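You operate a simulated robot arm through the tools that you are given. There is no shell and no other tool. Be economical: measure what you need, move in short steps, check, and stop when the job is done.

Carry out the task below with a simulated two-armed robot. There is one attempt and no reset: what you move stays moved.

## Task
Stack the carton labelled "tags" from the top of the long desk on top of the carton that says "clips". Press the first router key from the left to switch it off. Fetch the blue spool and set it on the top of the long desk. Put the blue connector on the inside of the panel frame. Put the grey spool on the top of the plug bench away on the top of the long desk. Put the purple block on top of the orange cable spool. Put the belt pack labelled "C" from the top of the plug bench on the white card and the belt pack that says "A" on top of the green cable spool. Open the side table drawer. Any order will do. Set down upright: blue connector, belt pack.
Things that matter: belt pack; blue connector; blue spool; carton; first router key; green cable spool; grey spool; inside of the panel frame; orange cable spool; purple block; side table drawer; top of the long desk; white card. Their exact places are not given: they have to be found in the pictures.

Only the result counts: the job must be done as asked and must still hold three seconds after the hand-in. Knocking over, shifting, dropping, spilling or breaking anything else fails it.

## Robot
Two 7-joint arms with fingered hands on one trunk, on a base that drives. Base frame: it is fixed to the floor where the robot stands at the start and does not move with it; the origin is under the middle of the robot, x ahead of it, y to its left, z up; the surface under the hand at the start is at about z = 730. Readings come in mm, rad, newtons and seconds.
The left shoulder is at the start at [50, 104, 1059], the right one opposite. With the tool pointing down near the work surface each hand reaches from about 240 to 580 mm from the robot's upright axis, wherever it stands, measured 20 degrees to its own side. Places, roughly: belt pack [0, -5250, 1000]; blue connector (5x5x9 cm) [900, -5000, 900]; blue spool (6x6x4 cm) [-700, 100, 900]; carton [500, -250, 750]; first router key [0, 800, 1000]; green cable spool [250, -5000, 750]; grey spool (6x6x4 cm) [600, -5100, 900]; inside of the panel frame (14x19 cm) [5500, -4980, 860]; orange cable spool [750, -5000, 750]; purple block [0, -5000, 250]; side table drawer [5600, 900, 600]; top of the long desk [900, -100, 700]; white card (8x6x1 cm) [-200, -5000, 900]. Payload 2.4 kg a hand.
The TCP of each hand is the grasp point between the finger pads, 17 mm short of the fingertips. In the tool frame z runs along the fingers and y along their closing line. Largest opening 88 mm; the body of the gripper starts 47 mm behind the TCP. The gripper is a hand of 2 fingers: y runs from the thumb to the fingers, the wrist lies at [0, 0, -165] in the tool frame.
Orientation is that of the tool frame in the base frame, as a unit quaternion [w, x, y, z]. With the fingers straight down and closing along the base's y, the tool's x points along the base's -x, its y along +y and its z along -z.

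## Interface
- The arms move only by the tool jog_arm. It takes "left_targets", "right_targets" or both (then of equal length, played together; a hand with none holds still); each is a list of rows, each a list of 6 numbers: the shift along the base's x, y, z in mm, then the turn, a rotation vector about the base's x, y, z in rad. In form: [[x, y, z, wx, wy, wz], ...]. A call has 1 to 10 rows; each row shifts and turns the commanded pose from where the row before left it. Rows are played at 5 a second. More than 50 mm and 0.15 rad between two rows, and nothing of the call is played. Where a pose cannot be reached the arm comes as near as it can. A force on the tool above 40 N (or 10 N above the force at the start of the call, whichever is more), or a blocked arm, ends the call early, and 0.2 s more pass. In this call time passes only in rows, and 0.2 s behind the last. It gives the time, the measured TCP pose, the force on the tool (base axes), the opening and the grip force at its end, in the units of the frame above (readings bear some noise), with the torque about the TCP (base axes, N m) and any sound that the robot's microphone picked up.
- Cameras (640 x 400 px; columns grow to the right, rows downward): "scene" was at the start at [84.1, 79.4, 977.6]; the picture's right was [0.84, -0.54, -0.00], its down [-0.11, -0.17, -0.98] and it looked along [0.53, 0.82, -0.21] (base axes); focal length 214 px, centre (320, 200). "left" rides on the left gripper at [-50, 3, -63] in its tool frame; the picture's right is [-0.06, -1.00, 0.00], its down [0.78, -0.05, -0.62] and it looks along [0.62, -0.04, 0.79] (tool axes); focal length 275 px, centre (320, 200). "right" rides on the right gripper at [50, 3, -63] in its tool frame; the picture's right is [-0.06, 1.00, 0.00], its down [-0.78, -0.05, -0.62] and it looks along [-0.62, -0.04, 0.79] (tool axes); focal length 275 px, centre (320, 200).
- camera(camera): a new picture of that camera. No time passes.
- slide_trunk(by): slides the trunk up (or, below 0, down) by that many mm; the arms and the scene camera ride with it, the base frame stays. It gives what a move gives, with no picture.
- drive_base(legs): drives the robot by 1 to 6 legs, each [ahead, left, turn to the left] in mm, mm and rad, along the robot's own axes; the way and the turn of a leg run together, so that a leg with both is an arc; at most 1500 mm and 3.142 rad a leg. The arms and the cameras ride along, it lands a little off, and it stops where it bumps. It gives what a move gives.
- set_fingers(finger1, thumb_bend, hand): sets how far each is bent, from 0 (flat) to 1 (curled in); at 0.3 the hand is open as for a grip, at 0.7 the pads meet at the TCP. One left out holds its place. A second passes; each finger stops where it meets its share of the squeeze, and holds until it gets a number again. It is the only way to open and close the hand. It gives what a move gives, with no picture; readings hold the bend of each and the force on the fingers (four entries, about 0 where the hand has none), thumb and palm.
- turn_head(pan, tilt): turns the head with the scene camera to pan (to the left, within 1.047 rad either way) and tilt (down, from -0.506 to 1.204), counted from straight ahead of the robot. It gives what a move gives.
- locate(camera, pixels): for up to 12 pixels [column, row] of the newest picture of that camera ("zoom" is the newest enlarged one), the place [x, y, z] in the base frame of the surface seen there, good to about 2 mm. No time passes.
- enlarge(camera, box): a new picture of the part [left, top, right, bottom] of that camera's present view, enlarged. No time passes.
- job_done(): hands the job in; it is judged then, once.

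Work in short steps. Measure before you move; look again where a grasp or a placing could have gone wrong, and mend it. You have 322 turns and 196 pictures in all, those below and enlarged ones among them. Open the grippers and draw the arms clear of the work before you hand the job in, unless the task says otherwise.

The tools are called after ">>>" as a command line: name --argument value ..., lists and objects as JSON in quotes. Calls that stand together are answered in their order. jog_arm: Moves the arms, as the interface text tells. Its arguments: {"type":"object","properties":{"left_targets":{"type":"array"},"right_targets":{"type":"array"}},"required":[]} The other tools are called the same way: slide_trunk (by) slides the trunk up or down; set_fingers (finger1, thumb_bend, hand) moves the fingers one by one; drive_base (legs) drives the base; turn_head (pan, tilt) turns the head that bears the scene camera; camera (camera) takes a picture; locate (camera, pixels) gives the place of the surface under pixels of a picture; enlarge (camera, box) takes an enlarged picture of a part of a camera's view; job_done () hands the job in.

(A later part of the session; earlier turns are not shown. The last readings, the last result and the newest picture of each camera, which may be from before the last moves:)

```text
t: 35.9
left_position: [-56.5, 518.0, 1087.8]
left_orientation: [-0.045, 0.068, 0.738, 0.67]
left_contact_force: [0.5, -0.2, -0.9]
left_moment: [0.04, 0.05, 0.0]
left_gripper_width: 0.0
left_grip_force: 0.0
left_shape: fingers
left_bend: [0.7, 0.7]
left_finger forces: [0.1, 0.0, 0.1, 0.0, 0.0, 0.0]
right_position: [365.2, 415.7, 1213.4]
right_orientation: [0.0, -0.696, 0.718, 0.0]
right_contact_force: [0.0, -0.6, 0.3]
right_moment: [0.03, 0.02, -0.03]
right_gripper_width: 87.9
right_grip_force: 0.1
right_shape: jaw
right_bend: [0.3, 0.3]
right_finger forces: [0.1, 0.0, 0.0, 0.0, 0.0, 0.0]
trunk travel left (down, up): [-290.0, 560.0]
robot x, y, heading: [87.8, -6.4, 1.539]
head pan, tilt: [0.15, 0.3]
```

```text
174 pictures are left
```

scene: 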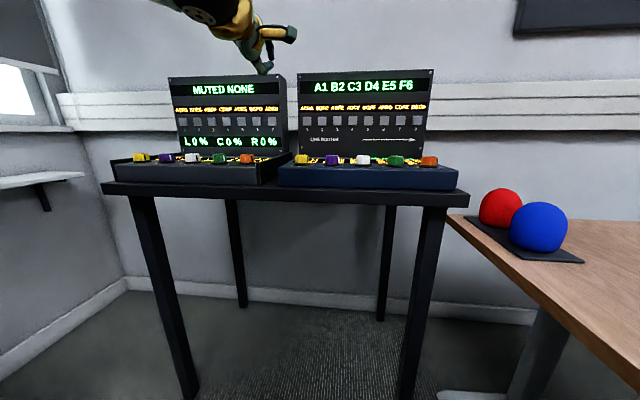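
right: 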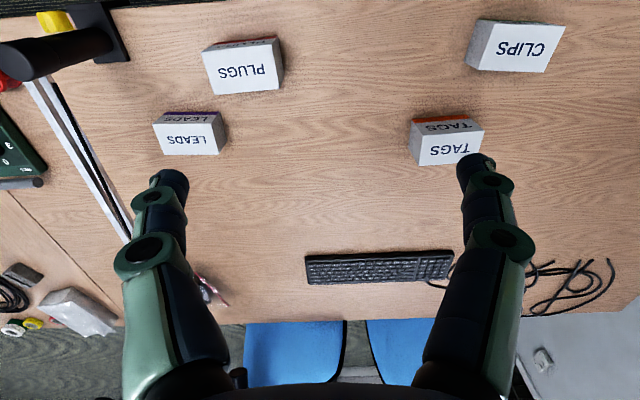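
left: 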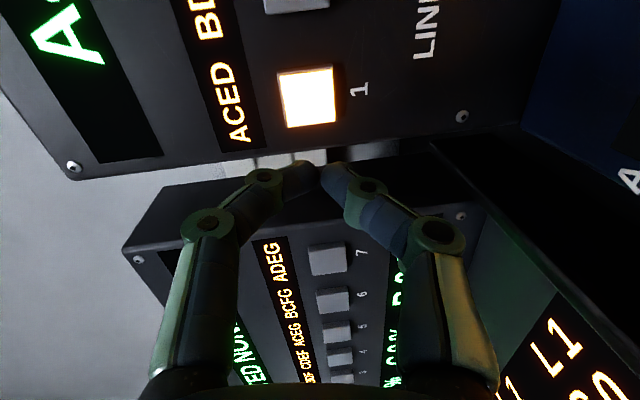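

Key 1 is dark now. I bring the left hand back to pointing down, open it, and turn to face −x for the blue spool.

>>> jog_arm --left_targets '[[0, -5, 0, -0.148, 0, 0], [0, -5, 0, -0.148, 0, 0], [0, -5, 0, -0.148, 0, 0], [0, -5, 0, -0.148, 0, 0], [0, -10, 0, -0.148, 0, 0], [0, -10, 0, -0.148, 0, 0], [0, -10, 0, -0.148, 0, 0], [0, -10, 0, -0.148, 0, 0], [0, -10, 0, -0.148, 0, 0], [0, -10, 0, -0.148, 0, 0]]'

>>> set_fingers --hand "left" --finger1 0.3 --thumb_bend 0.3

>>> drive_base --legs '[[0, 0, 1.6]]'

>>> turn_head --pan 0 --tilt 0.3

>>> camera --camera "scene"

```text
t: 38.1
left_position: [-57.2, 437.9, 1087.6]
left_orientation: [0.011, 0.079, 0.997, -0.004]
left_contact_force: [0.5, 0.5, -0.2]
left_moment: [0.02, -0.04, 0.01]
left_gripper_width: 0.1
left_grip_force: 0.0
left_shape: fingers
left_bend: [0.7, 0.7]
left_finger forces: [0.0, 0.1, 0.0, 0.1, 0.1, 0.0]
right_position: [366.3, 415.6, 1213.7]
right_orientation: [-0.001, -0.696, 0.718, 0.0]
right_contact_force: [0.3, 0.8, 0.4]
right_moment: [0.0, -0.01, 0.01]
right_gripper_width: 87.9
right_grip_force: 0.1
right_shape: jaw
right_bend: [0.3, 0.3]
right_finger forces: [0.0, 0.0, 0.0, 0.0, 0.0, 0.0]
trunk travel left (down, up): [-290.0, 560.0]
robot x, y, heading: [86.7, -5.2, 1.54]
head pan, tilt: [0.15, 0.3]
```

```text
t: 39.1
left_position: [-56.7, 437.4, 1088.3]
left_orientation: [0.012, 0.079, 0.997, -0.003]
left_contact_force: [-0.4, 0.4, -0.2]
left_moment: [0.0, -0.01, -0.03]
left_gripper_width: 83.5
left_grip_force: 0.1
left_shape: fingers
left_bend: [0.3, 0.3]
left_finger forces: [0.1, 0.0, 0.0, 0.1, 0.0, 0.0]
right_position: [366.2, 415.2, 1213.8]
right_orientation: [0.0, -0.695, 0.719, 0.001]
right_contact_force: [-0.8, 0.3, 0.1]
right_moment: [0.03, -0.02, 0.03]
right_gripper_width: 87.8
right_grip_force: 0.1
right_shape: jaw
right_bend: [0.3, 0.3]
right_finger forces: [0.0, 0.0, 0.0, 0.0, 0.1, 0.1]
trunk travel left (down, up): [-290.0, 560.0]
robot x, y, heading: [85.6, -2.1, 1.541]
head pan, tilt: [0.15, 0.3]
```

```text
t: 43.3
left_position: [-357.4, -148.1, 1088.4]
left_orientation: [0.011, -0.648, 0.761, 0.007]
left_contact_force: [0.2, -1.2, 0.5]
left_moment: [0.04, -0.02, -0.01]
left_gripper_width: 83.6
left_grip_force: 0.1
left_shape: fingers
left_bend: [0.3, 0.3]
left_finger forces: [0.1, 0.0, 0.1, 0.0, 0.0, 0.0]
right_position: [-333.4, 276.3, 1213.9]
right_orientation: [0.001, 1.0, -0.017, 0.0]
right_contact_force: [0.2, -0.1, 0.6]
right_moment: [0.0, -0.01, 0.02]
right_gripper_width: 87.9
right_grip_force: 0.1
right_shape: jaw
right_bend: [0.3, 0.3]
right_finger forces: [0.1, 0.0, 0.0, 0.0, 0.1, 0.1]
trunk travel left (down, up): [-290.0, 560.0]
robot x, y, heading: [83.8, -2.9, 3.104]
head pan, tilt: [0.15, 0.3]
```

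```text
t: 44.0
left_position: [-357.7, -147.5, 1088.2]
left_orientation: [0.011, -0.648, 0.761, 0.006]
left_contact_force: [0.0, 0.0, 0.2]
left_moment: [0.01, 0.01, -0.09]
left_gripper_width: 83.7
left_grip_force: 0.1
left_shape: fingers
left_bend: [0.3, 0.3]
left_finger forces: [0.1, 0.0, 0.0, 0.0, 0.0, 0.0]
right_position: [-332.6, 276.9, 1213.9]
right_orientation: [0.0, 1.0, -0.017, 0.0]
right_contact_force: [-0.2, 0.4, 0.0]
right_moment: [-0.05, -0.02, -0.05]
right_gripper_width: 87.9
right_grip_force: 0.0
right_shape: jaw
right_bend: [0.3, 0.3]
right_finger forces: [0.1, 0.1, 0.1, 0.1, 0.0, 0.0]
trunk travel left (down, up): [-290.0, 560.0]
robot x, y, heading: [83.8, -4.9, 3.111]
head pan, tilt: [0.0, 0.3]
```

```text
173 pictures are left
```

scene: 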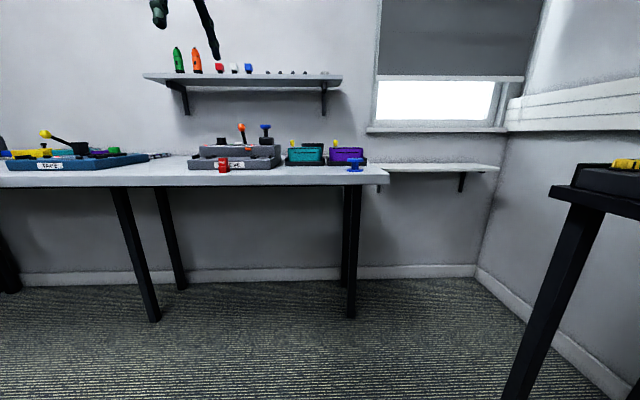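

The blue spool seems to be at (354,165), near the table's front right. I enlarge and measure.

>>> enlarge --camera "scene" --box '[180, 110, 400, 210]'

>>> locate --camera "zoom" --pixels '[[506, 160], [506, 150], [506, 175], [488, 150], [527, 150], [300, 185], [440, 190], [480, 140], [127, 165], [580, 180]]'

```text
2.91 times, centred on (290, 160) of scene
```

zoom: 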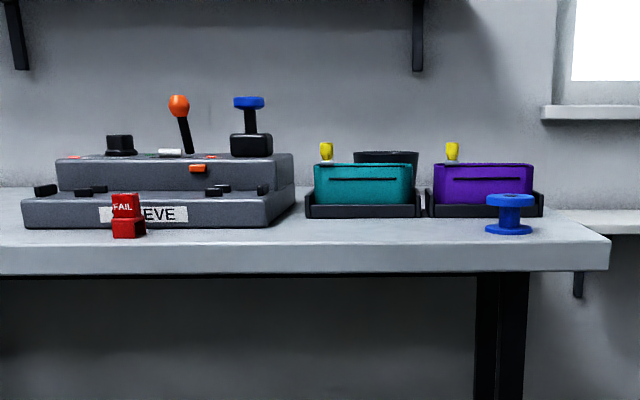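

```text
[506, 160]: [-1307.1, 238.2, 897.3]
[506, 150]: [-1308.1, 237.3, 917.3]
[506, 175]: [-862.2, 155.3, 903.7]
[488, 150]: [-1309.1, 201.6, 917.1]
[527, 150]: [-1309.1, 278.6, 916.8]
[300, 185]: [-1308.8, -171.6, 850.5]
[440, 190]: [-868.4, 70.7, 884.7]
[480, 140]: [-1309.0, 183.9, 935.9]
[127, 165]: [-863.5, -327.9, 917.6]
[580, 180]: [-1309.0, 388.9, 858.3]
```

I misjudged rows; the spool occupies zoom (486–535, 194–236). I measure it again.

>>> locate --camera "zoom" --pixels '[[510, 200], [510, 196], [510, 215], [510, 232], [487, 200], [534, 200], [510, 250], [480, 190], [125, 230], [545, 200], [450, 230], [580, 230]]'

```text
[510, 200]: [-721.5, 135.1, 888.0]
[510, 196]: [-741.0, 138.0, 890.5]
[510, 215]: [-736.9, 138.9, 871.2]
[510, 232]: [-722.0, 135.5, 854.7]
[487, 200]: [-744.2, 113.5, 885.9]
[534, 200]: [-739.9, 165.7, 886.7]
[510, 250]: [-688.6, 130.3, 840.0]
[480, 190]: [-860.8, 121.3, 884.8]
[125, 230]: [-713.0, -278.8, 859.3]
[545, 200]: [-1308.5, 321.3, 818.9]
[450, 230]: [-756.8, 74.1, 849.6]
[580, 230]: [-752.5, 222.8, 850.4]
```

Spool centre ≈(−750,139), z 850–890. I drive to (−270,−30) so the right hand can take it.

>>> drive_base --legs '[[350, 35, 0.03]]'

>>> turn_head --pan -0.25 --tilt 0.5

>>> camera --camera "scene"

>>> camera --camera "right"

```text
t: 46.2
left_position: [-701.8, -186.8, 1087.7]
left_orientation: [0.01, -0.658, 0.753, 0.007]
left_contact_force: [0.5, -0.7, 0.7]
left_moment: [0.0, 0.01, 0.01]
left_gripper_width: 83.6
left_grip_force: 0.1
left_shape: fingers
left_bend: [0.3, 0.3]
left_finger forces: [0.0, 0.0, 0.0, 0.1, 0.0, 0.0]
right_position: [-688.4, 239.0, 1213.0]
right_orientation: [0.0, 1.0, -0.003, 0.0]
right_contact_force: [0.2, 0.4, 0.4]
right_moment: [0.03, -0.01, 0.02]
right_gripper_width: 88.0
right_grip_force: 0.1
right_shape: jaw
right_bend: [0.3, 0.3]
right_finger forces: [0.1, 0.0, 0.1, 0.0, 0.1, 0.0]
trunk travel left (down, up): [-290.0, 560.0]
robot x, y, heading: [-260.2, -34.6, 3.136]
head pan, tilt: [0.0, 0.3]
```

```text
t: 47.0
left_position: [-700.9, -185.9, 1086.3]
left_orientation: [0.011, -0.656, 0.754, 0.007]
left_contact_force: [0.2, -0.2, 0.5]
left_moment: [0.0, -0.03, -0.04]
left_gripper_width: 83.6
left_grip_force: 0.1
left_shape: fingers
left_bend: [0.3, 0.3]
left_finger forces: [0.1, 0.0, 0.0, 0.1, 0.0, 0.1]
right_position: [-687.9, 237.4, 1214.5]
right_orientation: [-0.001, 1.0, -0.003, 0.0]
right_contact_force: [-0.1, -0.1, -0.7]
right_moment: [0.02, 0.0, -0.04]
right_gripper_width: 87.9
right_grip_force: 0.0
right_shape: jaw
right_bend: [0.3, 0.3]
right_finger forces: [0.1, 0.1, 0.0, 0.0, 0.0, 0.1]
trunk travel left (down, up): [-290.0, 560.0]
robot x, y, heading: [-261.8, -32.9, 3.134]
head pan, tilt: [-0.25, 0.499]
```

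```text
171 pictures are left
```

scene: 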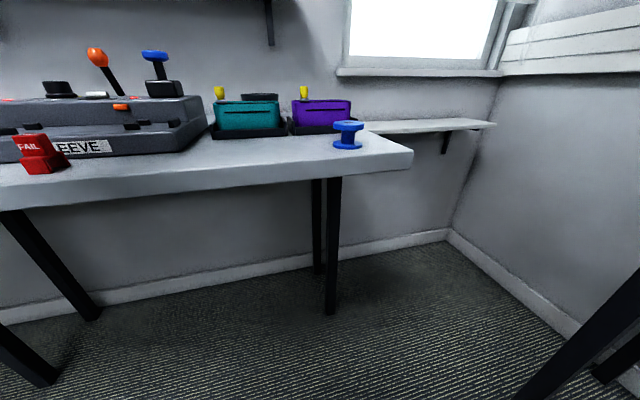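

```text
170 pictures are left
```

right: 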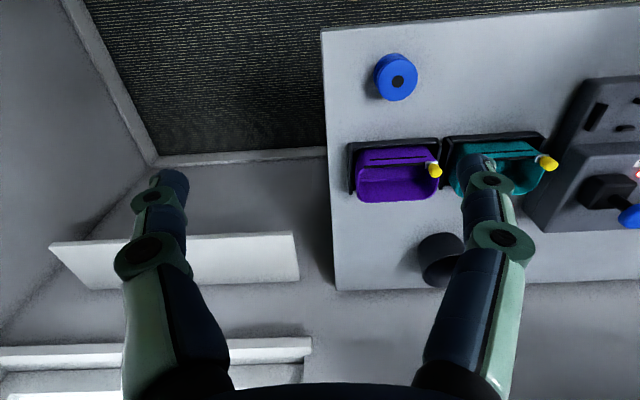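

The spool shows in the right camera at (395,76). I measure its top edge there.

>>> locate --camera "right" --pixels '[[379, 80], [416, 80], [397, 63], [397, 99], [398, 81], [330, 60], [395, 150]]'

```text
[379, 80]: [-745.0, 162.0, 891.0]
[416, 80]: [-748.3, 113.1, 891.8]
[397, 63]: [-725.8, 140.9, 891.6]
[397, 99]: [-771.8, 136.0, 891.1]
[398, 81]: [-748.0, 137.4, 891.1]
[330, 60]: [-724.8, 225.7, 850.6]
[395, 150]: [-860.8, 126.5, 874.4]
```

Spool centre (−748.5,138), top 891. I move above it then descend to z≈874.

>>> jog_arm --right_targets '[[-10, -17, -40, 0, 0, 0], [-10, -17, -40, 0, 0, 0], [-10, -17, -40, 0, 0, 0], [-10, -17, -40, 0, 0, 0], [-10, -16, -40, 0, 0, 0], [-10, -16, -40, 0, 0, 0]]'

>>> camera --camera "right"

```text
t: 48.4
left_position: [-700.2, -186.1, 1087.2]
left_orientation: [0.01, -0.658, 0.753, 0.007]
left_contact_force: [0.0, 0.5, 0.3]
left_moment: [-0.02, 0.02, 0.0]
left_gripper_width: 83.7
left_grip_force: 0.2
left_shape: fingers
left_bend: [0.3, 0.3]
left_finger forces: [0.1, 0.0, 0.0, 0.0, 0.0, 0.0]
right_position: [-749.8, 140.1, 973.1]
right_orientation: [0.0, 1.0, -0.004, 0.001]
right_contact_force: [-1.0, 0.4, -0.8]
right_moment: [0.02, 0.03, 0.0]
right_gripper_width: 87.9
right_grip_force: 0.1
right_shape: jaw
right_bend: [0.3, 0.3]
right_finger forces: [0.0, 0.0, 0.0, 0.0, 0.0, 0.0]
trunk travel left (down, up): [-290.0, 560.0]
robot x, y, heading: [-262.0, -31.7, 3.136]
head pan, tilt: [-0.25, 0.499]
```

```text
169 pictures are left
```

right: 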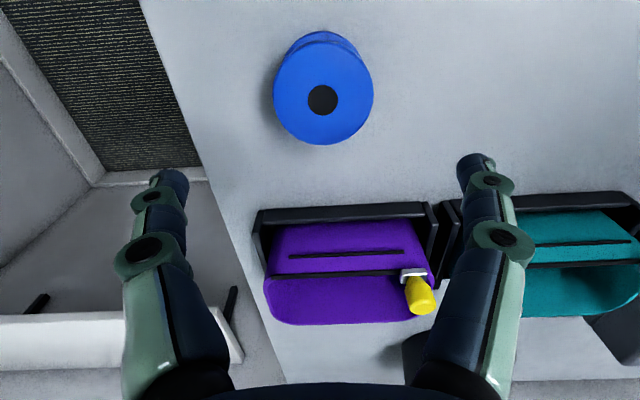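

The hand is centred over the spool. I descend 99 mm, close, and lift.

>>> jog_arm --right_targets '[[1, -1, -35, 0, 0, 0], [0, 0, -35, 0, 0, 0], [0, 0, -28, 0, 0, 0]]'

>>> set_fingers --hand "right" --finger1 0.7 --thumb_bend 0.7

>>> jog_arm --right_targets '[[0, 0, 20, 0, 0, 0], [0, 0, 40, 0, 0, 0], [0, 0, 40, 0, 0, 0], [0, 0, 40, 0, 0, 0]]'

>>> camera --camera "right"

```text
t: 49.2
left_position: [-701.3, -184.4, 1087.8]
left_orientation: [0.011, -0.657, 0.754, 0.008]
left_contact_force: [0.2, 0.4, -0.3]
left_moment: [-0.04, 0.01, -0.05]
left_gripper_width: 83.5
left_grip_force: 0.1
left_shape: fingers
left_bend: [0.3, 0.3]
left_finger forces: [0.1, 0.1, 0.0, 0.0, 0.1, 0.0]
right_position: [-746.7, 136.9, 875.4]
right_orientation: [0.0, 1.0, -0.005, 0.0]
right_contact_force: [0.5, 0.4, -0.9]
right_moment: [0.02, 0.0, 0.02]
right_gripper_width: 88.1
right_grip_force: 0.0
right_shape: jaw
right_bend: [0.3, 0.3]
right_finger forces: [0.0, 0.0, 0.1, 0.0, 0.0, 0.0]
trunk travel left (down, up): [-290.0, 560.0]
robot x, y, heading: [-261.0, -30.6, 3.136]
head pan, tilt: [-0.25, 0.499]
```

```text
t: 50.2
left_position: [-700.5, -186.8, 1087.7]
left_orientation: [0.01, -0.657, 0.754, 0.007]
left_contact_force: [-0.2, -0.5, -0.4]
left_moment: [0.0, -0.02, 0.01]
left_gripper_width: 83.5
left_grip_force: 0.0
left_shape: fingers
left_bend: [0.3, 0.3]
left_finger forces: [0.0, 0.0, 0.0, 0.0, 0.0, 0.0]
right_position: [-747.5, 136.2, 874.4]
right_orientation: [0.0, 1.0, -0.004, 0.0]
right_contact_force: [-0.3, 0.2, 1.0]
right_moment: [0.01, -0.03, -0.02]
right_gripper_width: 43.2
right_grip_force: 9.5
right_shape: fingers
right_bend: [0.47, 0.6]
right_finger forces: [9.7, 0.0, 0.0, 0.0, 9.4, 0.1]
trunk travel left (down, up): [-290.0, 560.0]
robot x, y, heading: [-259.9, -35.8, 3.132]
head pan, tilt: [-0.25, 0.499]
```

```text
t: 51.2
left_position: [-700.4, -185.8, 1087.4]
left_orientation: [0.011, -0.658, 0.753, 0.006]
left_contact_force: [0.2, 0.0, 0.7]
left_moment: [0.02, 0.05, 0.01]
left_gripper_width: 83.8
left_grip_force: 0.0
left_shape: fingers
left_bend: [0.3, 0.3]
left_finger forces: [0.0, 0.0, 0.1, 0.0, 0.0, 0.0]
right_position: [-745.8, 135.4, 1013.1]
right_orientation: [0.0, 1.0, -0.004, 0.0]
right_contact_force: [0.2, -0.2, -1.9]
right_moment: [0.02, 0.04, 0.01]
right_gripper_width: 43.1
right_grip_force: 9.7
right_shape: fingers
right_bend: [0.47, 0.6]
right_finger forces: [9.5, 0.1, 0.0, 0.0, 9.5, 0.0]
trunk travel left (down, up): [-290.0, 560.0]
robot x, y, heading: [-261.5, -32.8, 3.137]
head pan, tilt: [-0.25, 0.499]
```

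```text
168 pictures are left
```

right: 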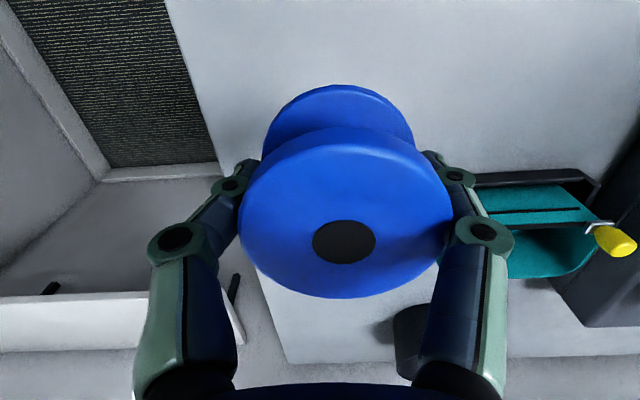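

The blue spool is held. I back off and swing left (via −y) to face the long desk.

>>> drive_base --legs '[[-340, 0, 0], [0, 0, 3.14]]'

>>> turn_head --pan -0.3 --tilt 0.6

>>> camera --camera "scene"

```text
t: 60.7
left_position: [523.2, 105.2, 1088.1]
left_orientation: [0.007, 0.763, 0.646, -0.011]
left_contact_force: [0.2, -0.3, 0.1]
left_moment: [0.0, 0.01, -0.01]
left_gripper_width: 83.3
left_grip_force: 0.0
left_shape: fingers
left_bend: [0.3, 0.3]
left_finger forces: [0.0, 0.1, 0.1, 0.0, 0.1, 0.0]
right_position: [558.7, -218.2, 1012.8]
right_orientation: [-0.001, 0.018, 1.0, 0.0]
right_contact_force: [0.8, 0.4, -0.2]
right_moment: [0.05, -0.01, 0.02]
right_gripper_width: 42.7
right_grip_force: 8.7
right_shape: fingers
right_bend: [0.47, 0.6]
right_finger forces: [9.4, 0.1, 0.0, 0.0, 9.3, 0.0]
trunk travel left (down, up): [-290.0, 560.0]
robot x, y, heading: [77.0, -31.9, -0.041]
head pan, tilt: [-0.25, 0.499]
```

```text
t: 61.4
left_position: [523.2, 104.6, 1086.8]
left_orientation: [0.007, 0.763, 0.647, -0.01]
left_contact_force: [0.9, -0.4, -1.2]
left_moment: [0.0, 0.0, -0.03]
left_gripper_width: 83.5
left_grip_force: 0.0
left_shape: fingers
left_bend: [0.3, 0.3]
left_finger forces: [0.1, 0.1, 0.0, 0.0, 0.0, 0.0]
right_position: [559.4, -217.8, 1013.3]
right_orientation: [0.0, 0.019, 1.0, 0.0]
right_contact_force: [0.5, -0.3, 0.1]
right_moment: [0.01, 0.01, 0.03]
right_gripper_width: 42.9
right_grip_force: 9.2
right_shape: fingers
right_bend: [0.47, 0.6]
right_finger forces: [9.3, 0.0, 0.1, 0.0, 9.2, 0.0]
trunk travel left (down, up): [-290.0, 560.0]
robot x, y, heading: [79.2, -36.5, -0.037]
head pan, tilt: [-0.3, 0.6]
```

```text
167 pictures are left
```

scene: 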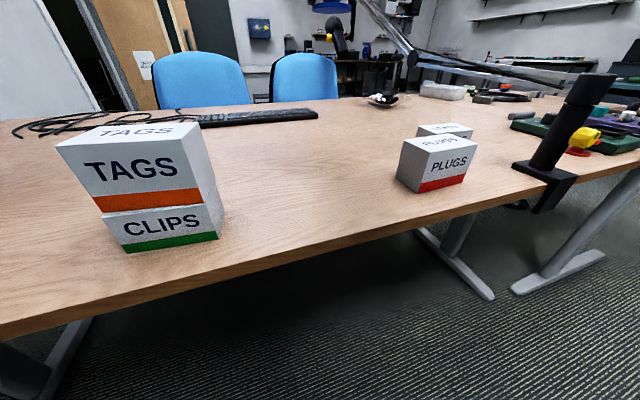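

The desk at (558,−218) is clear. I lower the spool 238 mm, then measure.

>>> jog_arm --right_targets '[[-10, 0, -40, 0, 0, 0], [-10, 0, -40, 0, 0, 0], [-10, 0, -40, 0, 0, 0], [0, 0, -40, 0, 0, 0], [0, 0, -40, 0, 0, 0], [0, 0, -38, 0, 0, 0]]'

>>> camera --camera "right"

```text
t: 62.8
left_position: [522.8, 104.9, 1087.9]
left_orientation: [0.008, 0.763, 0.646, -0.01]
left_contact_force: [-0.4, -0.6, -1.1]
left_moment: [0.03, -0.01, 0.01]
left_gripper_width: 83.6
left_grip_force: 0.0
left_shape: fingers
left_bend: [0.3, 0.3]
left_finger forces: [0.0, 0.0, 0.0, 0.0, 0.1, 0.0]
right_position: [530.2, -219.2, 775.5]
right_orientation: [0.001, 0.02, 1.0, 0.001]
right_contact_force: [0.3, -0.3, 0.2]
right_moment: [-0.01, 0.02, 0.0]
right_gripper_width: 42.6
right_grip_force: 9.7
right_shape: fingers
right_bend: [0.47, 0.6]
right_finger forces: [9.2, 0.1, 0.1, 0.0, 9.2, 0.0]
trunk travel left (down, up): [-290.0, 560.0]
robot x, y, heading: [77.0, -35.4, -0.043]
head pan, tilt: [-0.3, 0.6]
```

```text
166 pictures are left
```

right: 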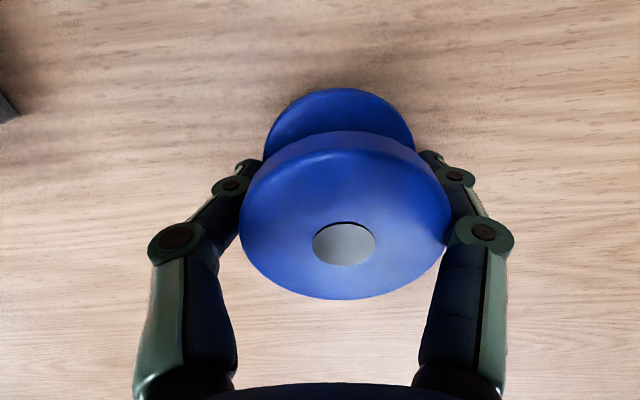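

Spool bottom is about 20 mm above the desk. I lower in small steps until contact.

>>> jog_arm --right_targets '[[0, 0, -10, 0, 0, 0], [0, 0, -5, 0, 0, 0], [0, 0, -3, 0, 0, 0], [0, 0, -2, 0, 0, 0]]'

```text
t: 63.8
left_position: [524.4, 103.7, 1088.6]
left_orientation: [0.007, 0.763, 0.646, -0.011]
left_contact_force: [-0.2, 0.0, -0.6]
left_moment: [0.02, -0.03, -0.01]
left_gripper_width: 83.6
left_grip_force: 0.0
left_shape: fingers
left_bend: [0.3, 0.3]
left_finger forces: [0.0, 0.0, 0.0, 0.0, 0.0, 0.0]
right_position: [529.9, -219.7, 755.3]
right_orientation: [-0.001, 0.019, 1.0, 0.0]
right_contact_force: [-0.1, -0.1, -0.7]
right_moment: [0.01, -0.03, -0.02]
right_gripper_width: 43.1
right_grip_force: 9.1
right_shape: fingers
right_bend: [0.47, 0.6]
right_finger forces: [9.3, 0.1, 0.1, 0.0, 9.3, 0.1]
trunk travel left (down, up): [-290.0, 560.0]
robot x, y, heading: [78.5, -34.8, -0.039]
head pan, tilt: [-0.3, 0.6]
```

>>> jog_arm --right_targets '[[0, 0, -1, 0, 0, 0], [0, 0, -1, 0, 0, 0]]'

```text
t: 64.4
left_position: [522.6, 104.2, 1089.4]
left_orientation: [0.007, 0.763, 0.646, -0.01]
left_contact_force: [-0.3, 0.1, 0.0]
left_moment: [-0.01, 0.03, 0.0]
left_gripper_width: 83.5
left_grip_force: 0.1
left_shape: fingers
left_bend: [0.3, 0.3]
left_finger forces: [0.0, 0.0, 0.1, 0.0, 0.0, 0.1]
right_position: [530.0, -218.3, 753.1]
right_orientation: [0.001, 0.02, 1.0, 0.001]
right_contact_force: [0.2, 0.4, 3.8]
right_moment: [-0.14, -0.04, -0.04]
right_gripper_width: 42.7
right_grip_force: 10.2
right_shape: fingers
right_bend: [0.47, 0.61]
right_finger forces: [10.0, 0.0, 0.1, 0.1, 10.1, 0.0]
trunk travel left (down, up): [-290.0, 560.0]
robot x, y, heading: [80.8, -34.1, -0.038]
head pan, tilt: [-0.3, 0.6]
```

Contact at 3.8 N. I open and lift away.

>>> set_fingers --hand "right" --finger1 0.3 --thumb_bend 0.3

>>> jog_arm --right_targets '[[0, 0, 20, 0, 0, 0], [0, 0, 40, 0, 0, 0], [0, 0, 50, 0, 0, 0], [0, 0, 50, 0, 0, 0], [0, 0, 50, 0, 0, 0], [0, 0, 50, 0, 0, 0], [0, 0, 50, 0, 0, 0]]'

>>> camera --camera "scene"

```text
t: 65.4
left_position: [522.6, 104.4, 1087.1]
left_orientation: [0.006, 0.763, 0.646, -0.01]
left_contact_force: [-0.2, 0.9, 0.0]
left_moment: [0.0, 0.03, 0.0]
left_gripper_width: 83.6
left_grip_force: 0.1
left_shape: fingers
left_bend: [0.3, 0.3]
left_finger forces: [0.0, 0.1, 0.0, 0.0, 0.0, 0.1]
right_position: [529.8, -219.1, 753.7]
right_orientation: [0.0, 0.02, 1.0, -0.001]
right_contact_force: [0.4, -0.3, -0.1]
right_moment: [0.01, 0.01, 0.0]
right_gripper_width: 83.3
right_grip_force: 0.1
right_shape: fingers
right_bend: [0.3, 0.3]
right_finger forces: [0.0, 0.0, 0.1, 0.1, 0.1, 0.1]
trunk travel left (down, up): [-290.0, 560.0]
robot x, y, heading: [76.7, -35.6, -0.035]
head pan, tilt: [-0.3, 0.6]
```

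```text
t: 67.0
left_position: [524.0, 104.2, 1087.7]
left_orientation: [0.007, 0.764, 0.645, -0.01]
left_contact_force: [0.2, 0.1, -0.6]
left_moment: [-0.02, 0.01, -0.02]
left_gripper_width: 83.4
left_grip_force: 0.1
left_shape: fingers
left_bend: [0.3, 0.3]
left_finger forces: [0.0, 0.0, 0.0, 0.1, 0.1, 0.0]
right_position: [529.2, -216.3, 1064.6]
right_orientation: [0.0, 0.02, 1.0, 0.0]
right_contact_force: [-0.4, -0.4, 0.7]
right_moment: [0.01, 0.02, 0.02]
right_gripper_width: 83.6
right_grip_force: 0.0
right_shape: fingers
right_bend: [0.3, 0.3]
right_finger forces: [0.0, 0.0, 0.1, 0.1, 0.0, 0.1]
trunk travel left (down, up): [-290.0, 560.0]
robot x, y, heading: [79.1, -33.3, -0.036]
head pan, tilt: [-0.3, 0.6]
```

```text
165 pictures are left
```

scene: 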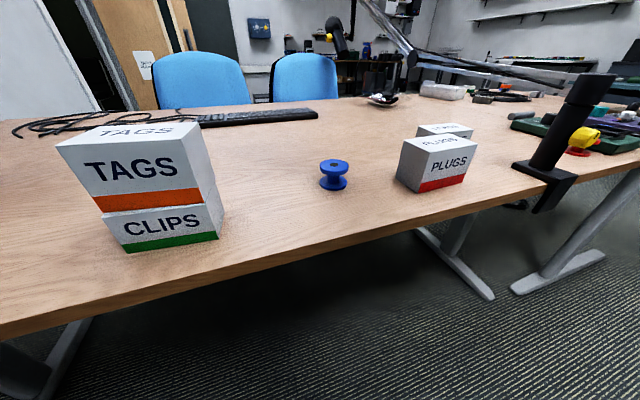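

Blue spool is set. I back up, turn right to face −y and look down the room.

>>> drive_base --legs '[[-180, 0, 0], [0, 0, -1.53]]'

>>> turn_head --pan 0 --tilt 0.15

>>> camera --camera "scene"

```text
t: 72.2
left_position: [68.7, -461.5, 1088.4]
left_orientation: [-0.002, 0.999, -0.046, -0.012]
left_contact_force: [-0.1, -0.2, 0.4]
left_moment: [0.02, -0.04, 0.01]
left_gripper_width: 83.5
left_grip_force: 0.0
left_shape: fingers
left_bend: [0.3, 0.3]
left_finger forces: [0.0, 0.1, 0.1, 0.1, 0.1, 0.1]
right_position: [-250.6, -492.7, 1064.5]
right_orientation: [0.0, 0.695, 0.719, 0.0]
right_contact_force: [0.5, 1.2, 0.2]
right_moment: [0.01, -0.02, -0.02]
right_gripper_width: 83.6
right_grip_force: 0.0
right_shape: fingers
right_bend: [0.3, 0.3]
right_finger forces: [0.0, 0.0, 0.0, 0.1, 0.1, 0.0]
trunk travel left (down, up): [-290.0, 560.0]
robot x, y, heading: [-102.6, -29.7, -1.535]
head pan, tilt: [-0.3, 0.6]
```

```text
t: 73.1
left_position: [68.4, -462.4, 1087.8]
left_orientation: [-0.002, 0.999, -0.045, -0.012]
left_contact_force: [0.5, -1.2, 0.9]
left_moment: [0.0, 0.01, -0.01]
left_gripper_width: 83.5
left_grip_force: 0.1
left_shape: fingers
left_bend: [0.3, 0.3]
left_finger forces: [0.1, 0.0, 0.0, 0.0, 0.1, 0.1]
right_position: [-251.2, -491.1, 1063.9]
right_orientation: [0.0, 0.695, 0.719, -0.001]
right_contact_force: [0.0, -0.1, -0.3]
right_moment: [0.0, 0.01, -0.01]
right_gripper_width: 83.5
right_grip_force: 0.1
right_shape: fingers
right_bend: [0.3, 0.3]
right_finger forces: [0.0, 0.0, 0.0, 0.0, 0.0, 0.0]
trunk travel left (down, up): [-290.0, 560.0]
robot x, y, heading: [-104.9, -28.0, -1.54]
head pan, tilt: [0.0, 0.15]
```

```text
164 pictures are left
```

scene: 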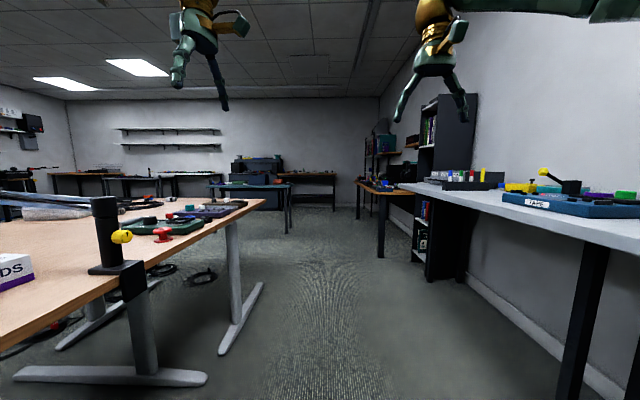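

I measure the far tables and passage widths.

>>> locate --camera "scene" --pixels '[[360, 184], [382, 192], [380, 255], [250, 188], [287, 230], [210, 190], [310, 176], [330, 207], [248, 167], [265, 202], [235, 350], [440, 275]]'

>>> enlarge --camera "scene" --box '[190, 130, 420, 260]'

```text
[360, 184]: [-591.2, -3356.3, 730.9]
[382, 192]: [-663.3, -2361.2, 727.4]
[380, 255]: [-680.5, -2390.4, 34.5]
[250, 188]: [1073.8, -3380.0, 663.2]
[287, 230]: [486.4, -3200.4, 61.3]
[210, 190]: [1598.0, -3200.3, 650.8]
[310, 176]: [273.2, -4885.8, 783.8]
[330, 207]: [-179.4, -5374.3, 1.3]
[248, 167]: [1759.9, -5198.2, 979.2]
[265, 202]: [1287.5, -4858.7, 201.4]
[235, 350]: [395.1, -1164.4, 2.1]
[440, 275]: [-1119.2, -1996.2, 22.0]
```

```text
2.78 times, centred on (305, 195) of scene
```

zoom: 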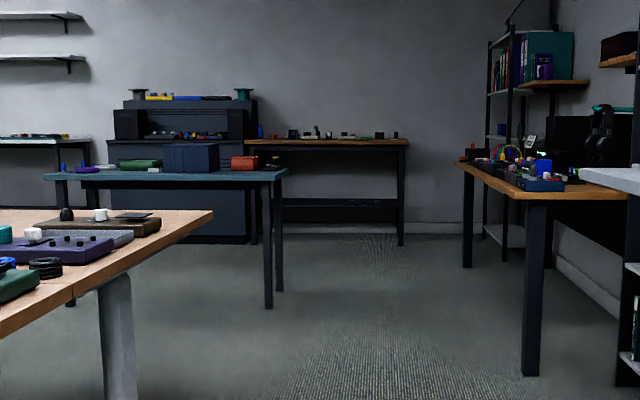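

The far bench (310,176) is the plug bench at y≈−4890; the corridor between x −590 and 390 is clear. I drive toward y≈−4050.

>>> drive_base --legs '[[1400, -80, -0.03], [1400, 0, 0], [1250, 0, 0]]'

>>> turn_head --pan 0 --tilt 0.3

>>> camera --camera "scene"

```text
t: 92.6
left_position: [-41.7, -4528.1, 1087.1]
left_orientation: [-0.003, 0.997, -0.072, -0.013]
left_contact_force: [0.6, 0.3, -0.7]
left_moment: [0.0, -0.01, 0.02]
left_gripper_width: 83.5
left_grip_force: 0.1
left_shape: fingers
left_bend: [0.3, 0.3]
left_finger forces: [0.1, 0.0, 0.0, 0.1, 0.1, 0.0]
right_position: [-363.2, -4542.1, 1064.7]
right_orientation: [0.0, 0.713, 0.701, 0.0]
right_contact_force: [-0.7, -0.4, 0.2]
right_moment: [-0.02, -0.02, -0.01]
right_gripper_width: 83.5
right_grip_force: 0.0
right_shape: fingers
right_bend: [0.3, 0.3]
right_finger forces: [0.1, 0.0, 0.1, 0.1, 0.1, 0.0]
trunk travel left (down, up): [-290.0, 560.0]
robot x, y, heading: [-190.8, -4082.3, -1.585]
head pan, tilt: [0.0, 0.15]
```

```text
t: 93.3
left_position: [-41.2, -4527.2, 1087.2]
left_orientation: [-0.002, 0.997, -0.071, -0.012]
left_contact_force: [-0.6, -0.1, 0.0]
left_moment: [0.02, 0.01, -0.03]
left_gripper_width: 83.5
left_grip_force: 0.0
left_shape: fingers
left_bend: [0.3, 0.3]
left_finger forces: [0.0, 0.1, 0.0, 0.0, 0.0, 0.0]
right_position: [-363.4, -4541.1, 1063.6]
right_orientation: [0.0, 0.712, 0.702, 0.0]
right_contact_force: [-0.6, -0.2, -0.6]
right_moment: [0.0, 0.0, 0.05]
right_gripper_width: 83.3
right_grip_force: 0.1
right_shape: fingers
right_bend: [0.3, 0.3]
right_finger forces: [0.0, 0.0, 0.0, 0.1, 0.0, 0.0]
trunk travel left (down, up): [-290.0, 560.0]
robot x, y, heading: [-192.8, -4086.9, -1.581]
head pan, tilt: [0.0, 0.3]
```

```text
162 pictures are left
```

scene: 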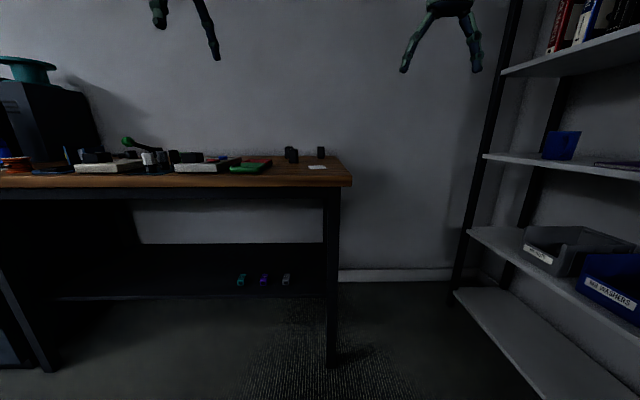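

Belt packs near (291,155) and (320,152), card at (317,167), coloured blocks on the lower shelf at (264,280). I enlarge.

>>> enlarge --camera "scene" --box '[180, 110, 360, 222]'

>>> locate --camera "zoom" --pixels '[[393, 160], [410, 165], [500, 152], [490, 202], [250, 205], [230, 180], [320, 260], [600, 260]]'

>>> enlarge --camera "scene" --box '[200, 220, 360, 320]'

>>> locate --camera "zoom" --pixels '[[255, 240], [255, 225], [165, 240], [342, 240], [255, 265], [255, 290], [255, 310], [495, 240]]'

```text
3.56 times, centred on (270, 166) of scene
```

zoom: 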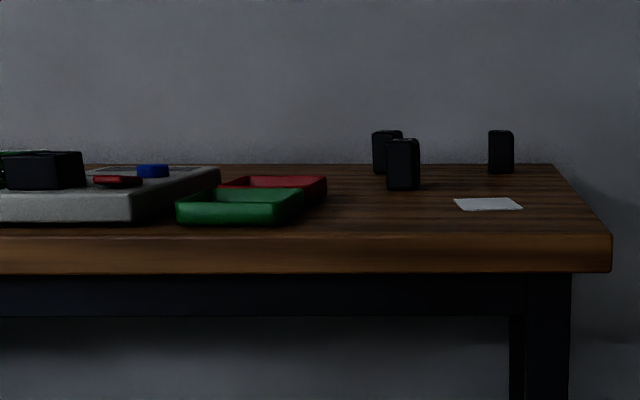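

```text
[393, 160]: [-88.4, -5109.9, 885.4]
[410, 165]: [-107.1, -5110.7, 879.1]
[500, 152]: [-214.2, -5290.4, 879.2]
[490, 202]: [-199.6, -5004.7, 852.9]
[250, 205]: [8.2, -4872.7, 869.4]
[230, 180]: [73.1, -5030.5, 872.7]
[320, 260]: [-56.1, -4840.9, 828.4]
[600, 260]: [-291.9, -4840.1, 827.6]
```

```text
4.00 times, centred on (280, 270) of scene
```

zoom: 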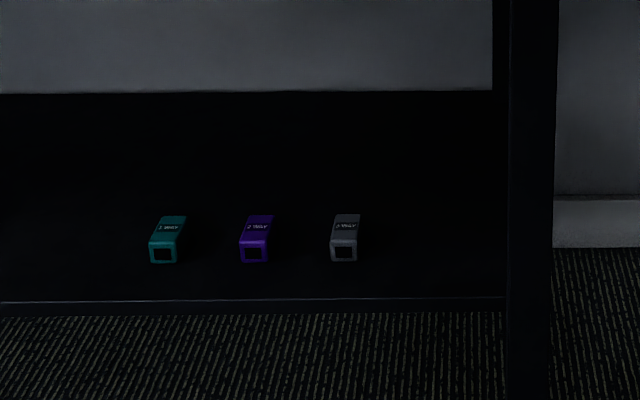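

```text
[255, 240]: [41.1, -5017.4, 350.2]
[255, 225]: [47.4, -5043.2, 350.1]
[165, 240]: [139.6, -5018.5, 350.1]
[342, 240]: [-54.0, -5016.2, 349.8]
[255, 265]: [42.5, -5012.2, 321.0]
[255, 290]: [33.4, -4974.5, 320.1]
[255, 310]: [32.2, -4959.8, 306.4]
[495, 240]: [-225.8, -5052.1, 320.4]
```

The packs stand at about (−107,−5110), one behind it, and (−214,−5290). I raise the trunk and drive nearer for a view from above.

>>> slide_trunk --by 350

>>> drive_base --legs '[[350, 150, 0]]'

>>> turn_head --pan 0 --tilt 0.6

>>> camera --camera "scene"

```text
t: 96.7
left_position: [-43.0, -4527.8, 1437.4]
left_orientation: [-0.002, 0.997, -0.072, -0.012]
left_contact_force: [0.1, -0.5, -0.1]
left_moment: [-0.04, 0.06, 0.01]
left_gripper_width: 83.6
left_grip_force: 0.1
left_shape: fingers
left_bend: [0.3, 0.3]
left_finger forces: [0.1, 0.1, 0.1, 0.1, 0.0, 0.0]
right_position: [-364.3, -4542.1, 1414.2]
right_orientation: [0.0, 0.712, 0.702, 0.0]
right_contact_force: [-0.7, -0.2, 0.2]
right_moment: [-0.03, -0.01, 0.01]
right_gripper_width: 83.8
right_grip_force: 0.1
right_shape: fingers
right_bend: [0.3, 0.3]
right_finger forces: [0.1, 0.0, 0.1, 0.1, 0.0, 0.0]
trunk travel left (down, up): [-640.0, 210.0]
robot x, y, heading: [-191.9, -4087.3, -1.584]
head pan, tilt: [0.0, 0.3]
```

```text
t: 99.1
left_position: [106.1, -4883.5, 1437.7]
left_orientation: [-0.003, 0.997, -0.07, -0.012]
left_contact_force: [0.1, -0.3, 0.3]
left_moment: [0.0, -0.02, 0.03]
left_gripper_width: 83.6
left_grip_force: 0.1
left_shape: fingers
left_bend: [0.3, 0.3]
left_finger forces: [0.1, 0.0, 0.0, 0.0, 0.1, 0.1]
right_position: [-214.8, -4897.0, 1413.9]
right_orientation: [0.0, 0.713, 0.701, 0.0]
right_contact_force: [0.2, 0.1, -0.4]
right_moment: [0.02, 0.0, -0.03]
right_gripper_width: 83.8
right_grip_force: 0.0
right_shape: fingers
right_bend: [0.3, 0.3]
right_finger forces: [0.1, 0.0, 0.0, 0.1, 0.0, 0.0]
trunk travel left (down, up): [-640.0, 210.0]
robot x, y, heading: [-45.4, -4439.5, -1.583]
head pan, tilt: [0.0, 0.3]
```

```text
t: 99.9
left_position: [106.5, -4880.2, 1436.9]
left_orientation: [-0.003, 0.997, -0.072, -0.011]
left_contact_force: [-0.3, -0.8, 0.1]
left_moment: [0.05, -0.01, -0.02]
left_gripper_width: 83.4
left_grip_force: 0.0
left_shape: fingers
left_bend: [0.3, 0.3]
left_finger forces: [0.0, 0.1, 0.0, 0.0, 0.1, 0.0]
right_position: [-215.9, -4895.6, 1414.2]
right_orientation: [0.0, 0.712, 0.702, 0.0]
right_contact_force: [1.2, -0.2, 0.1]
right_moment: [0.02, 0.02, -0.02]
right_gripper_width: 83.6
right_grip_force: 0.0
right_shape: fingers
right_bend: [0.3, 0.3]
right_finger forces: [0.1, 0.0, 0.0, 0.0, 0.0, 0.1]
trunk travel left (down, up): [-640.0, 210.0]
robot x, y, heading: [-45.5, -4441.0, -1.58]
head pan, tilt: [0.0, 0.6]
```

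```text
159 pictures are left
```

scene: 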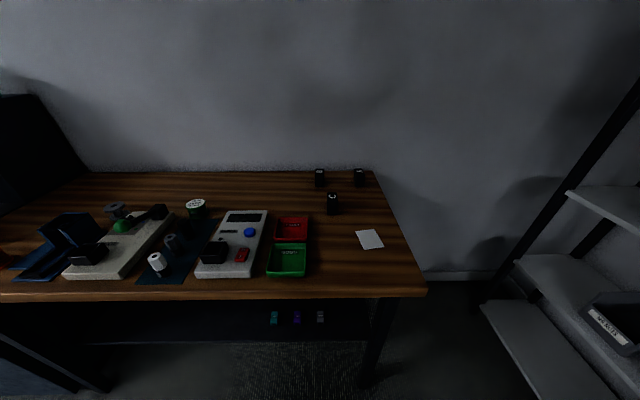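

Three packs are visible at (333,204), (320,177), (358,177) with top labels. I enlarge both the packs and the left part.

>>> enlarge --camera "scene" --box '[290, 155, 402, 225]'

>>> locate --camera "zoom" --pixels '[[246, 235], [246, 325], [172, 95], [390, 95], [172, 180], [390, 180], [455, 480], [246, 250]]'

>>> enlarge --camera "scene" --box '[0, 170, 224, 310]'

```text
5.71 times, centred on (346, 190) of scene
```

zoom: 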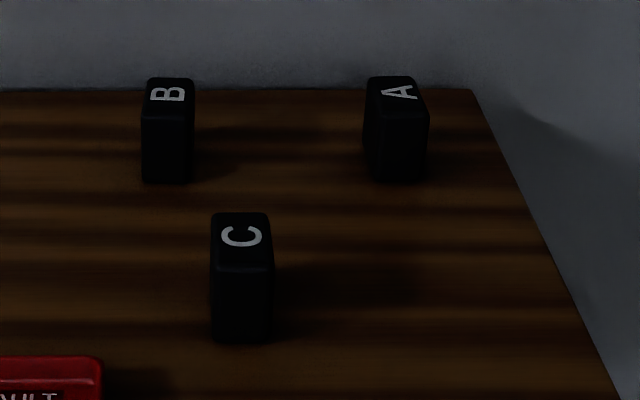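

```text
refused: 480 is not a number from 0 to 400
```

```text
2.86 times, centred on (112, 240) of scene
```

zoom: 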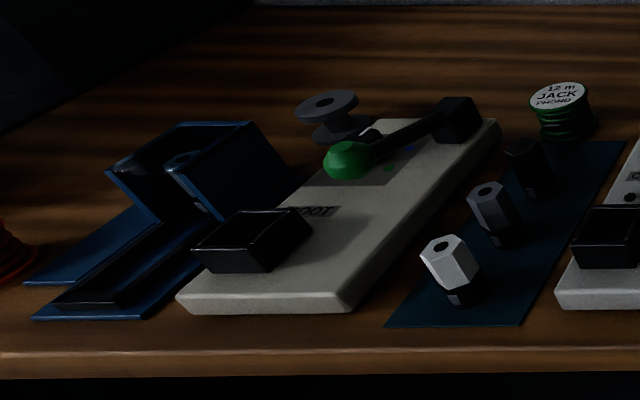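

C is the front pack, A the right-back one. I measure pack tops, card, spools via the scene picture.

>>> locate --camera "scene" --pixels '[[332, 197], [333, 211], [360, 172], [359, 182], [358, 233], [380, 231], [383, 246], [362, 250], [195, 203], [195, 214], [118, 208], [10, 262]]'

>>> turn_head --pan 0.7 --tilt 0.55

>>> camera --camera "scene"

```text
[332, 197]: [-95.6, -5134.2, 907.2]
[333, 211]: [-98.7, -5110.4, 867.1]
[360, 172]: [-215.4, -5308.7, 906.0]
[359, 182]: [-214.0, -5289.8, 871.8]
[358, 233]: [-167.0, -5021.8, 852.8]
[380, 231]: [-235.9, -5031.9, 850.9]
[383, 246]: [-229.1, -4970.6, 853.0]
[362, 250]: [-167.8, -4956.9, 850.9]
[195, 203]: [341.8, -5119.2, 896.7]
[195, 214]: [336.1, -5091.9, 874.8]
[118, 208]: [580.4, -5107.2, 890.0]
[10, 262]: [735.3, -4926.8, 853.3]
```

```text
t: 101.0
left_position: [105.8, -4882.1, 1437.8]
left_orientation: [-0.003, 0.997, -0.071, -0.012]
left_contact_force: [-0.3, 0.0, 0.8]
left_moment: [0.01, 0.01, 0.03]
left_gripper_width: 83.3
left_grip_force: 0.0
left_shape: fingers
left_bend: [0.3, 0.3]
left_finger forces: [0.0, 0.1, 0.0, 0.0, 0.0, 0.0]
right_position: [-215.6, -4896.8, 1413.7]
right_orientation: [0.001, 0.712, 0.702, 0.0]
right_contact_force: [-0.4, -0.6, -0.4]
right_moment: [-0.02, 0.0, 0.02]
right_gripper_width: 83.6
right_grip_force: 0.0
right_shape: fingers
right_bend: [0.3, 0.3]
right_finger forces: [0.0, 0.0, 0.0, 0.1, 0.0, 0.1]
trunk travel left (down, up): [-640.0, 210.0]
robot x, y, heading: [-45.3, -4441.6, -1.585]
head pan, tilt: [0.7, 0.55]
```

```text
156 pictures are left
```

scene: 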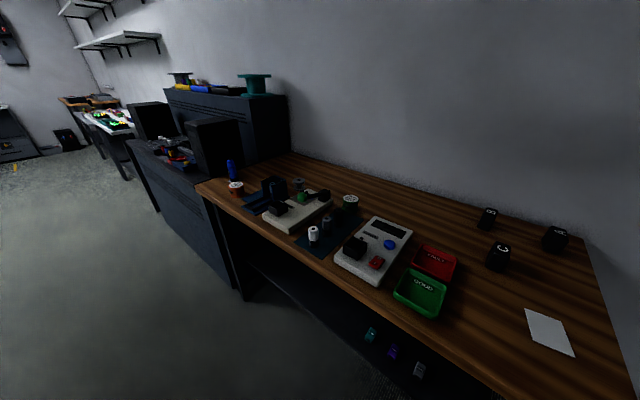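

Orange spool at (236,187) and the blue connector at (231,167) are seen too. To learn how close the base may go, I look at my own base with the left camera.

>>> camera --camera "left"

>>> camera --camera "right"

```text
155 pictures are left
```

left: 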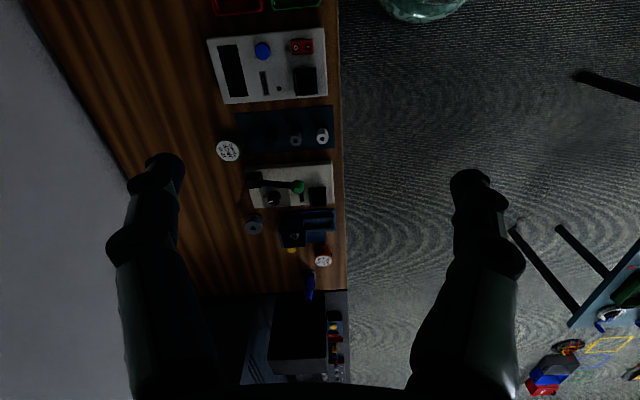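

```text
154 pictures are left
```

right: 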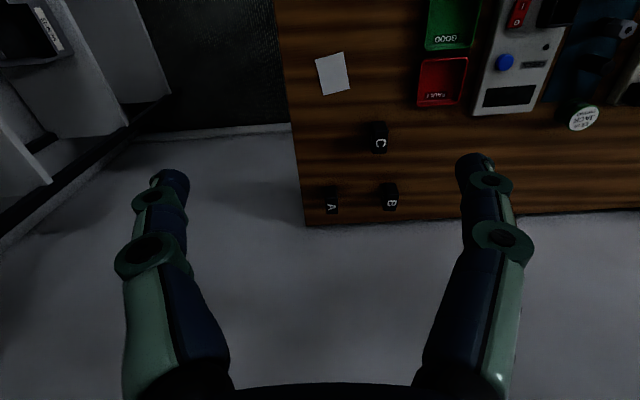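

The base's edge shows at (421,18) of the left picture; I measure it plus items in both pictures.

>>> locate --camera "left" --pixels '[[421, 20], [400, 15], [455, 10], [385, 5], [323, 259], [323, 250], [310, 290], [253, 227], [227, 150], [290, 240], [311, 275]]'

>>> locate --camera "right" --pixels '[[380, 142], [332, 206], [390, 202], [333, 73], [376, 128], [326, 195], [318, 59], [343, 53], [350, 88], [325, 94], [583, 117], [375, 152]]'

```text
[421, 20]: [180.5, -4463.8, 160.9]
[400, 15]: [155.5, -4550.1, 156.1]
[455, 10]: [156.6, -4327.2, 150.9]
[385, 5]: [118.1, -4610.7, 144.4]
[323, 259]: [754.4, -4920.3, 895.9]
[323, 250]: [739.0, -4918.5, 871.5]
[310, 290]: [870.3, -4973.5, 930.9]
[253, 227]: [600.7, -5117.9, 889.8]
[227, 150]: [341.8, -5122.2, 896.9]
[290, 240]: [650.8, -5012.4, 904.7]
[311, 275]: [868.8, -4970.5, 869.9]
```

```text
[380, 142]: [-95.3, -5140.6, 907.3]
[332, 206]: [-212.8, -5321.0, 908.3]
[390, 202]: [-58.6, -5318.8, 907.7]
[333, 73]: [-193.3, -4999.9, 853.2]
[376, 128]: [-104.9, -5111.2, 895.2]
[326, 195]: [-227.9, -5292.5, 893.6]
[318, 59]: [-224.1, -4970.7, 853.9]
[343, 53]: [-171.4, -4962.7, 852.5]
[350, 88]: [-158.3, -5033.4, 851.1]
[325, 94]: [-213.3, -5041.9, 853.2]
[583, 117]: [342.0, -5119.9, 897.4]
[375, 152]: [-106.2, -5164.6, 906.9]
```

Base radius ≈230 with low dome. For A (y≈−5320, far) I'll pitch the right hand forward ~1.2 rad. I pitch first at this safe height.

>>> jog_arm --right_targets '[[0, -10, 0, -0.15, 0, 0], [0, -10, 0, -0.15, 0, 0], [0, -10, 0, -0.15, 0, 0], [0, -10, 0, -0.15, 0, 0], [0, -10, 0, -0.15, 0, 0], [0, -10, 0, -0.15, 0, 0], [0, -10, 0, -0.15, 0, 0], [0, -10, 0, -0.15, 0, 0]]'

>>> turn_head --pan -0.2 --tilt 0.6

```text
t: 102.8
left_position: [105.2, -4881.8, 1437.4]
left_orientation: [-0.003, 0.997, -0.072, -0.012]
left_contact_force: [-0.4, 0.0, 0.4]
left_moment: [-0.02, -0.03, 0.02]
left_gripper_width: 83.6
left_grip_force: 0.1
left_shape: fingers
left_bend: [0.3, 0.3]
left_finger forces: [0.1, 0.0, 0.0, 0.0, 0.0, 0.1]
right_position: [-213.5, -4977.3, 1415.4]
right_orientation: [0.403, 0.587, 0.578, -0.398]
right_contact_force: [0.4, -0.9, -0.4]
right_moment: [0.0, 0.03, 0.0]
right_gripper_width: 83.4
right_grip_force: 0.1
right_shape: fingers
right_bend: [0.3, 0.3]
right_finger forces: [0.0, 0.1, 0.0, 0.0, 0.0, 0.0]
trunk travel left (down, up): [-640.0, 210.0]
robot x, y, heading: [-44.6, -4441.7, -1.586]
head pan, tilt: [0.7, 0.55]
```

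```text
t: 104.0
left_position: [105.8, -4880.7, 1436.7]
left_orientation: [-0.003, 0.997, -0.071, -0.013]
left_contact_force: [-0.4, -0.3, 0.0]
left_moment: [-0.01, -0.01, 0.0]
left_gripper_width: 83.5
left_grip_force: 0.0
left_shape: fingers
left_bend: [0.3, 0.3]
left_finger forces: [0.1, 0.1, 0.1, 0.0, 0.1, 0.0]
right_position: [-214.4, -4976.0, 1414.4]
right_orientation: [0.402, 0.588, 0.579, -0.396]
right_contact_force: [0.9, 0.2, -0.7]
right_moment: [-0.03, -0.05, 0.01]
right_gripper_width: 83.6
right_grip_force: 0.1
right_shape: fingers
right_bend: [0.3, 0.3]
right_finger forces: [0.0, 0.1, 0.0, 0.0, 0.1, 0.0]
trunk travel left (down, up): [-640.0, 210.0]
robot x, y, heading: [-44.9, -4440.5, -1.584]
head pan, tilt: [-0.201, 0.6]
```

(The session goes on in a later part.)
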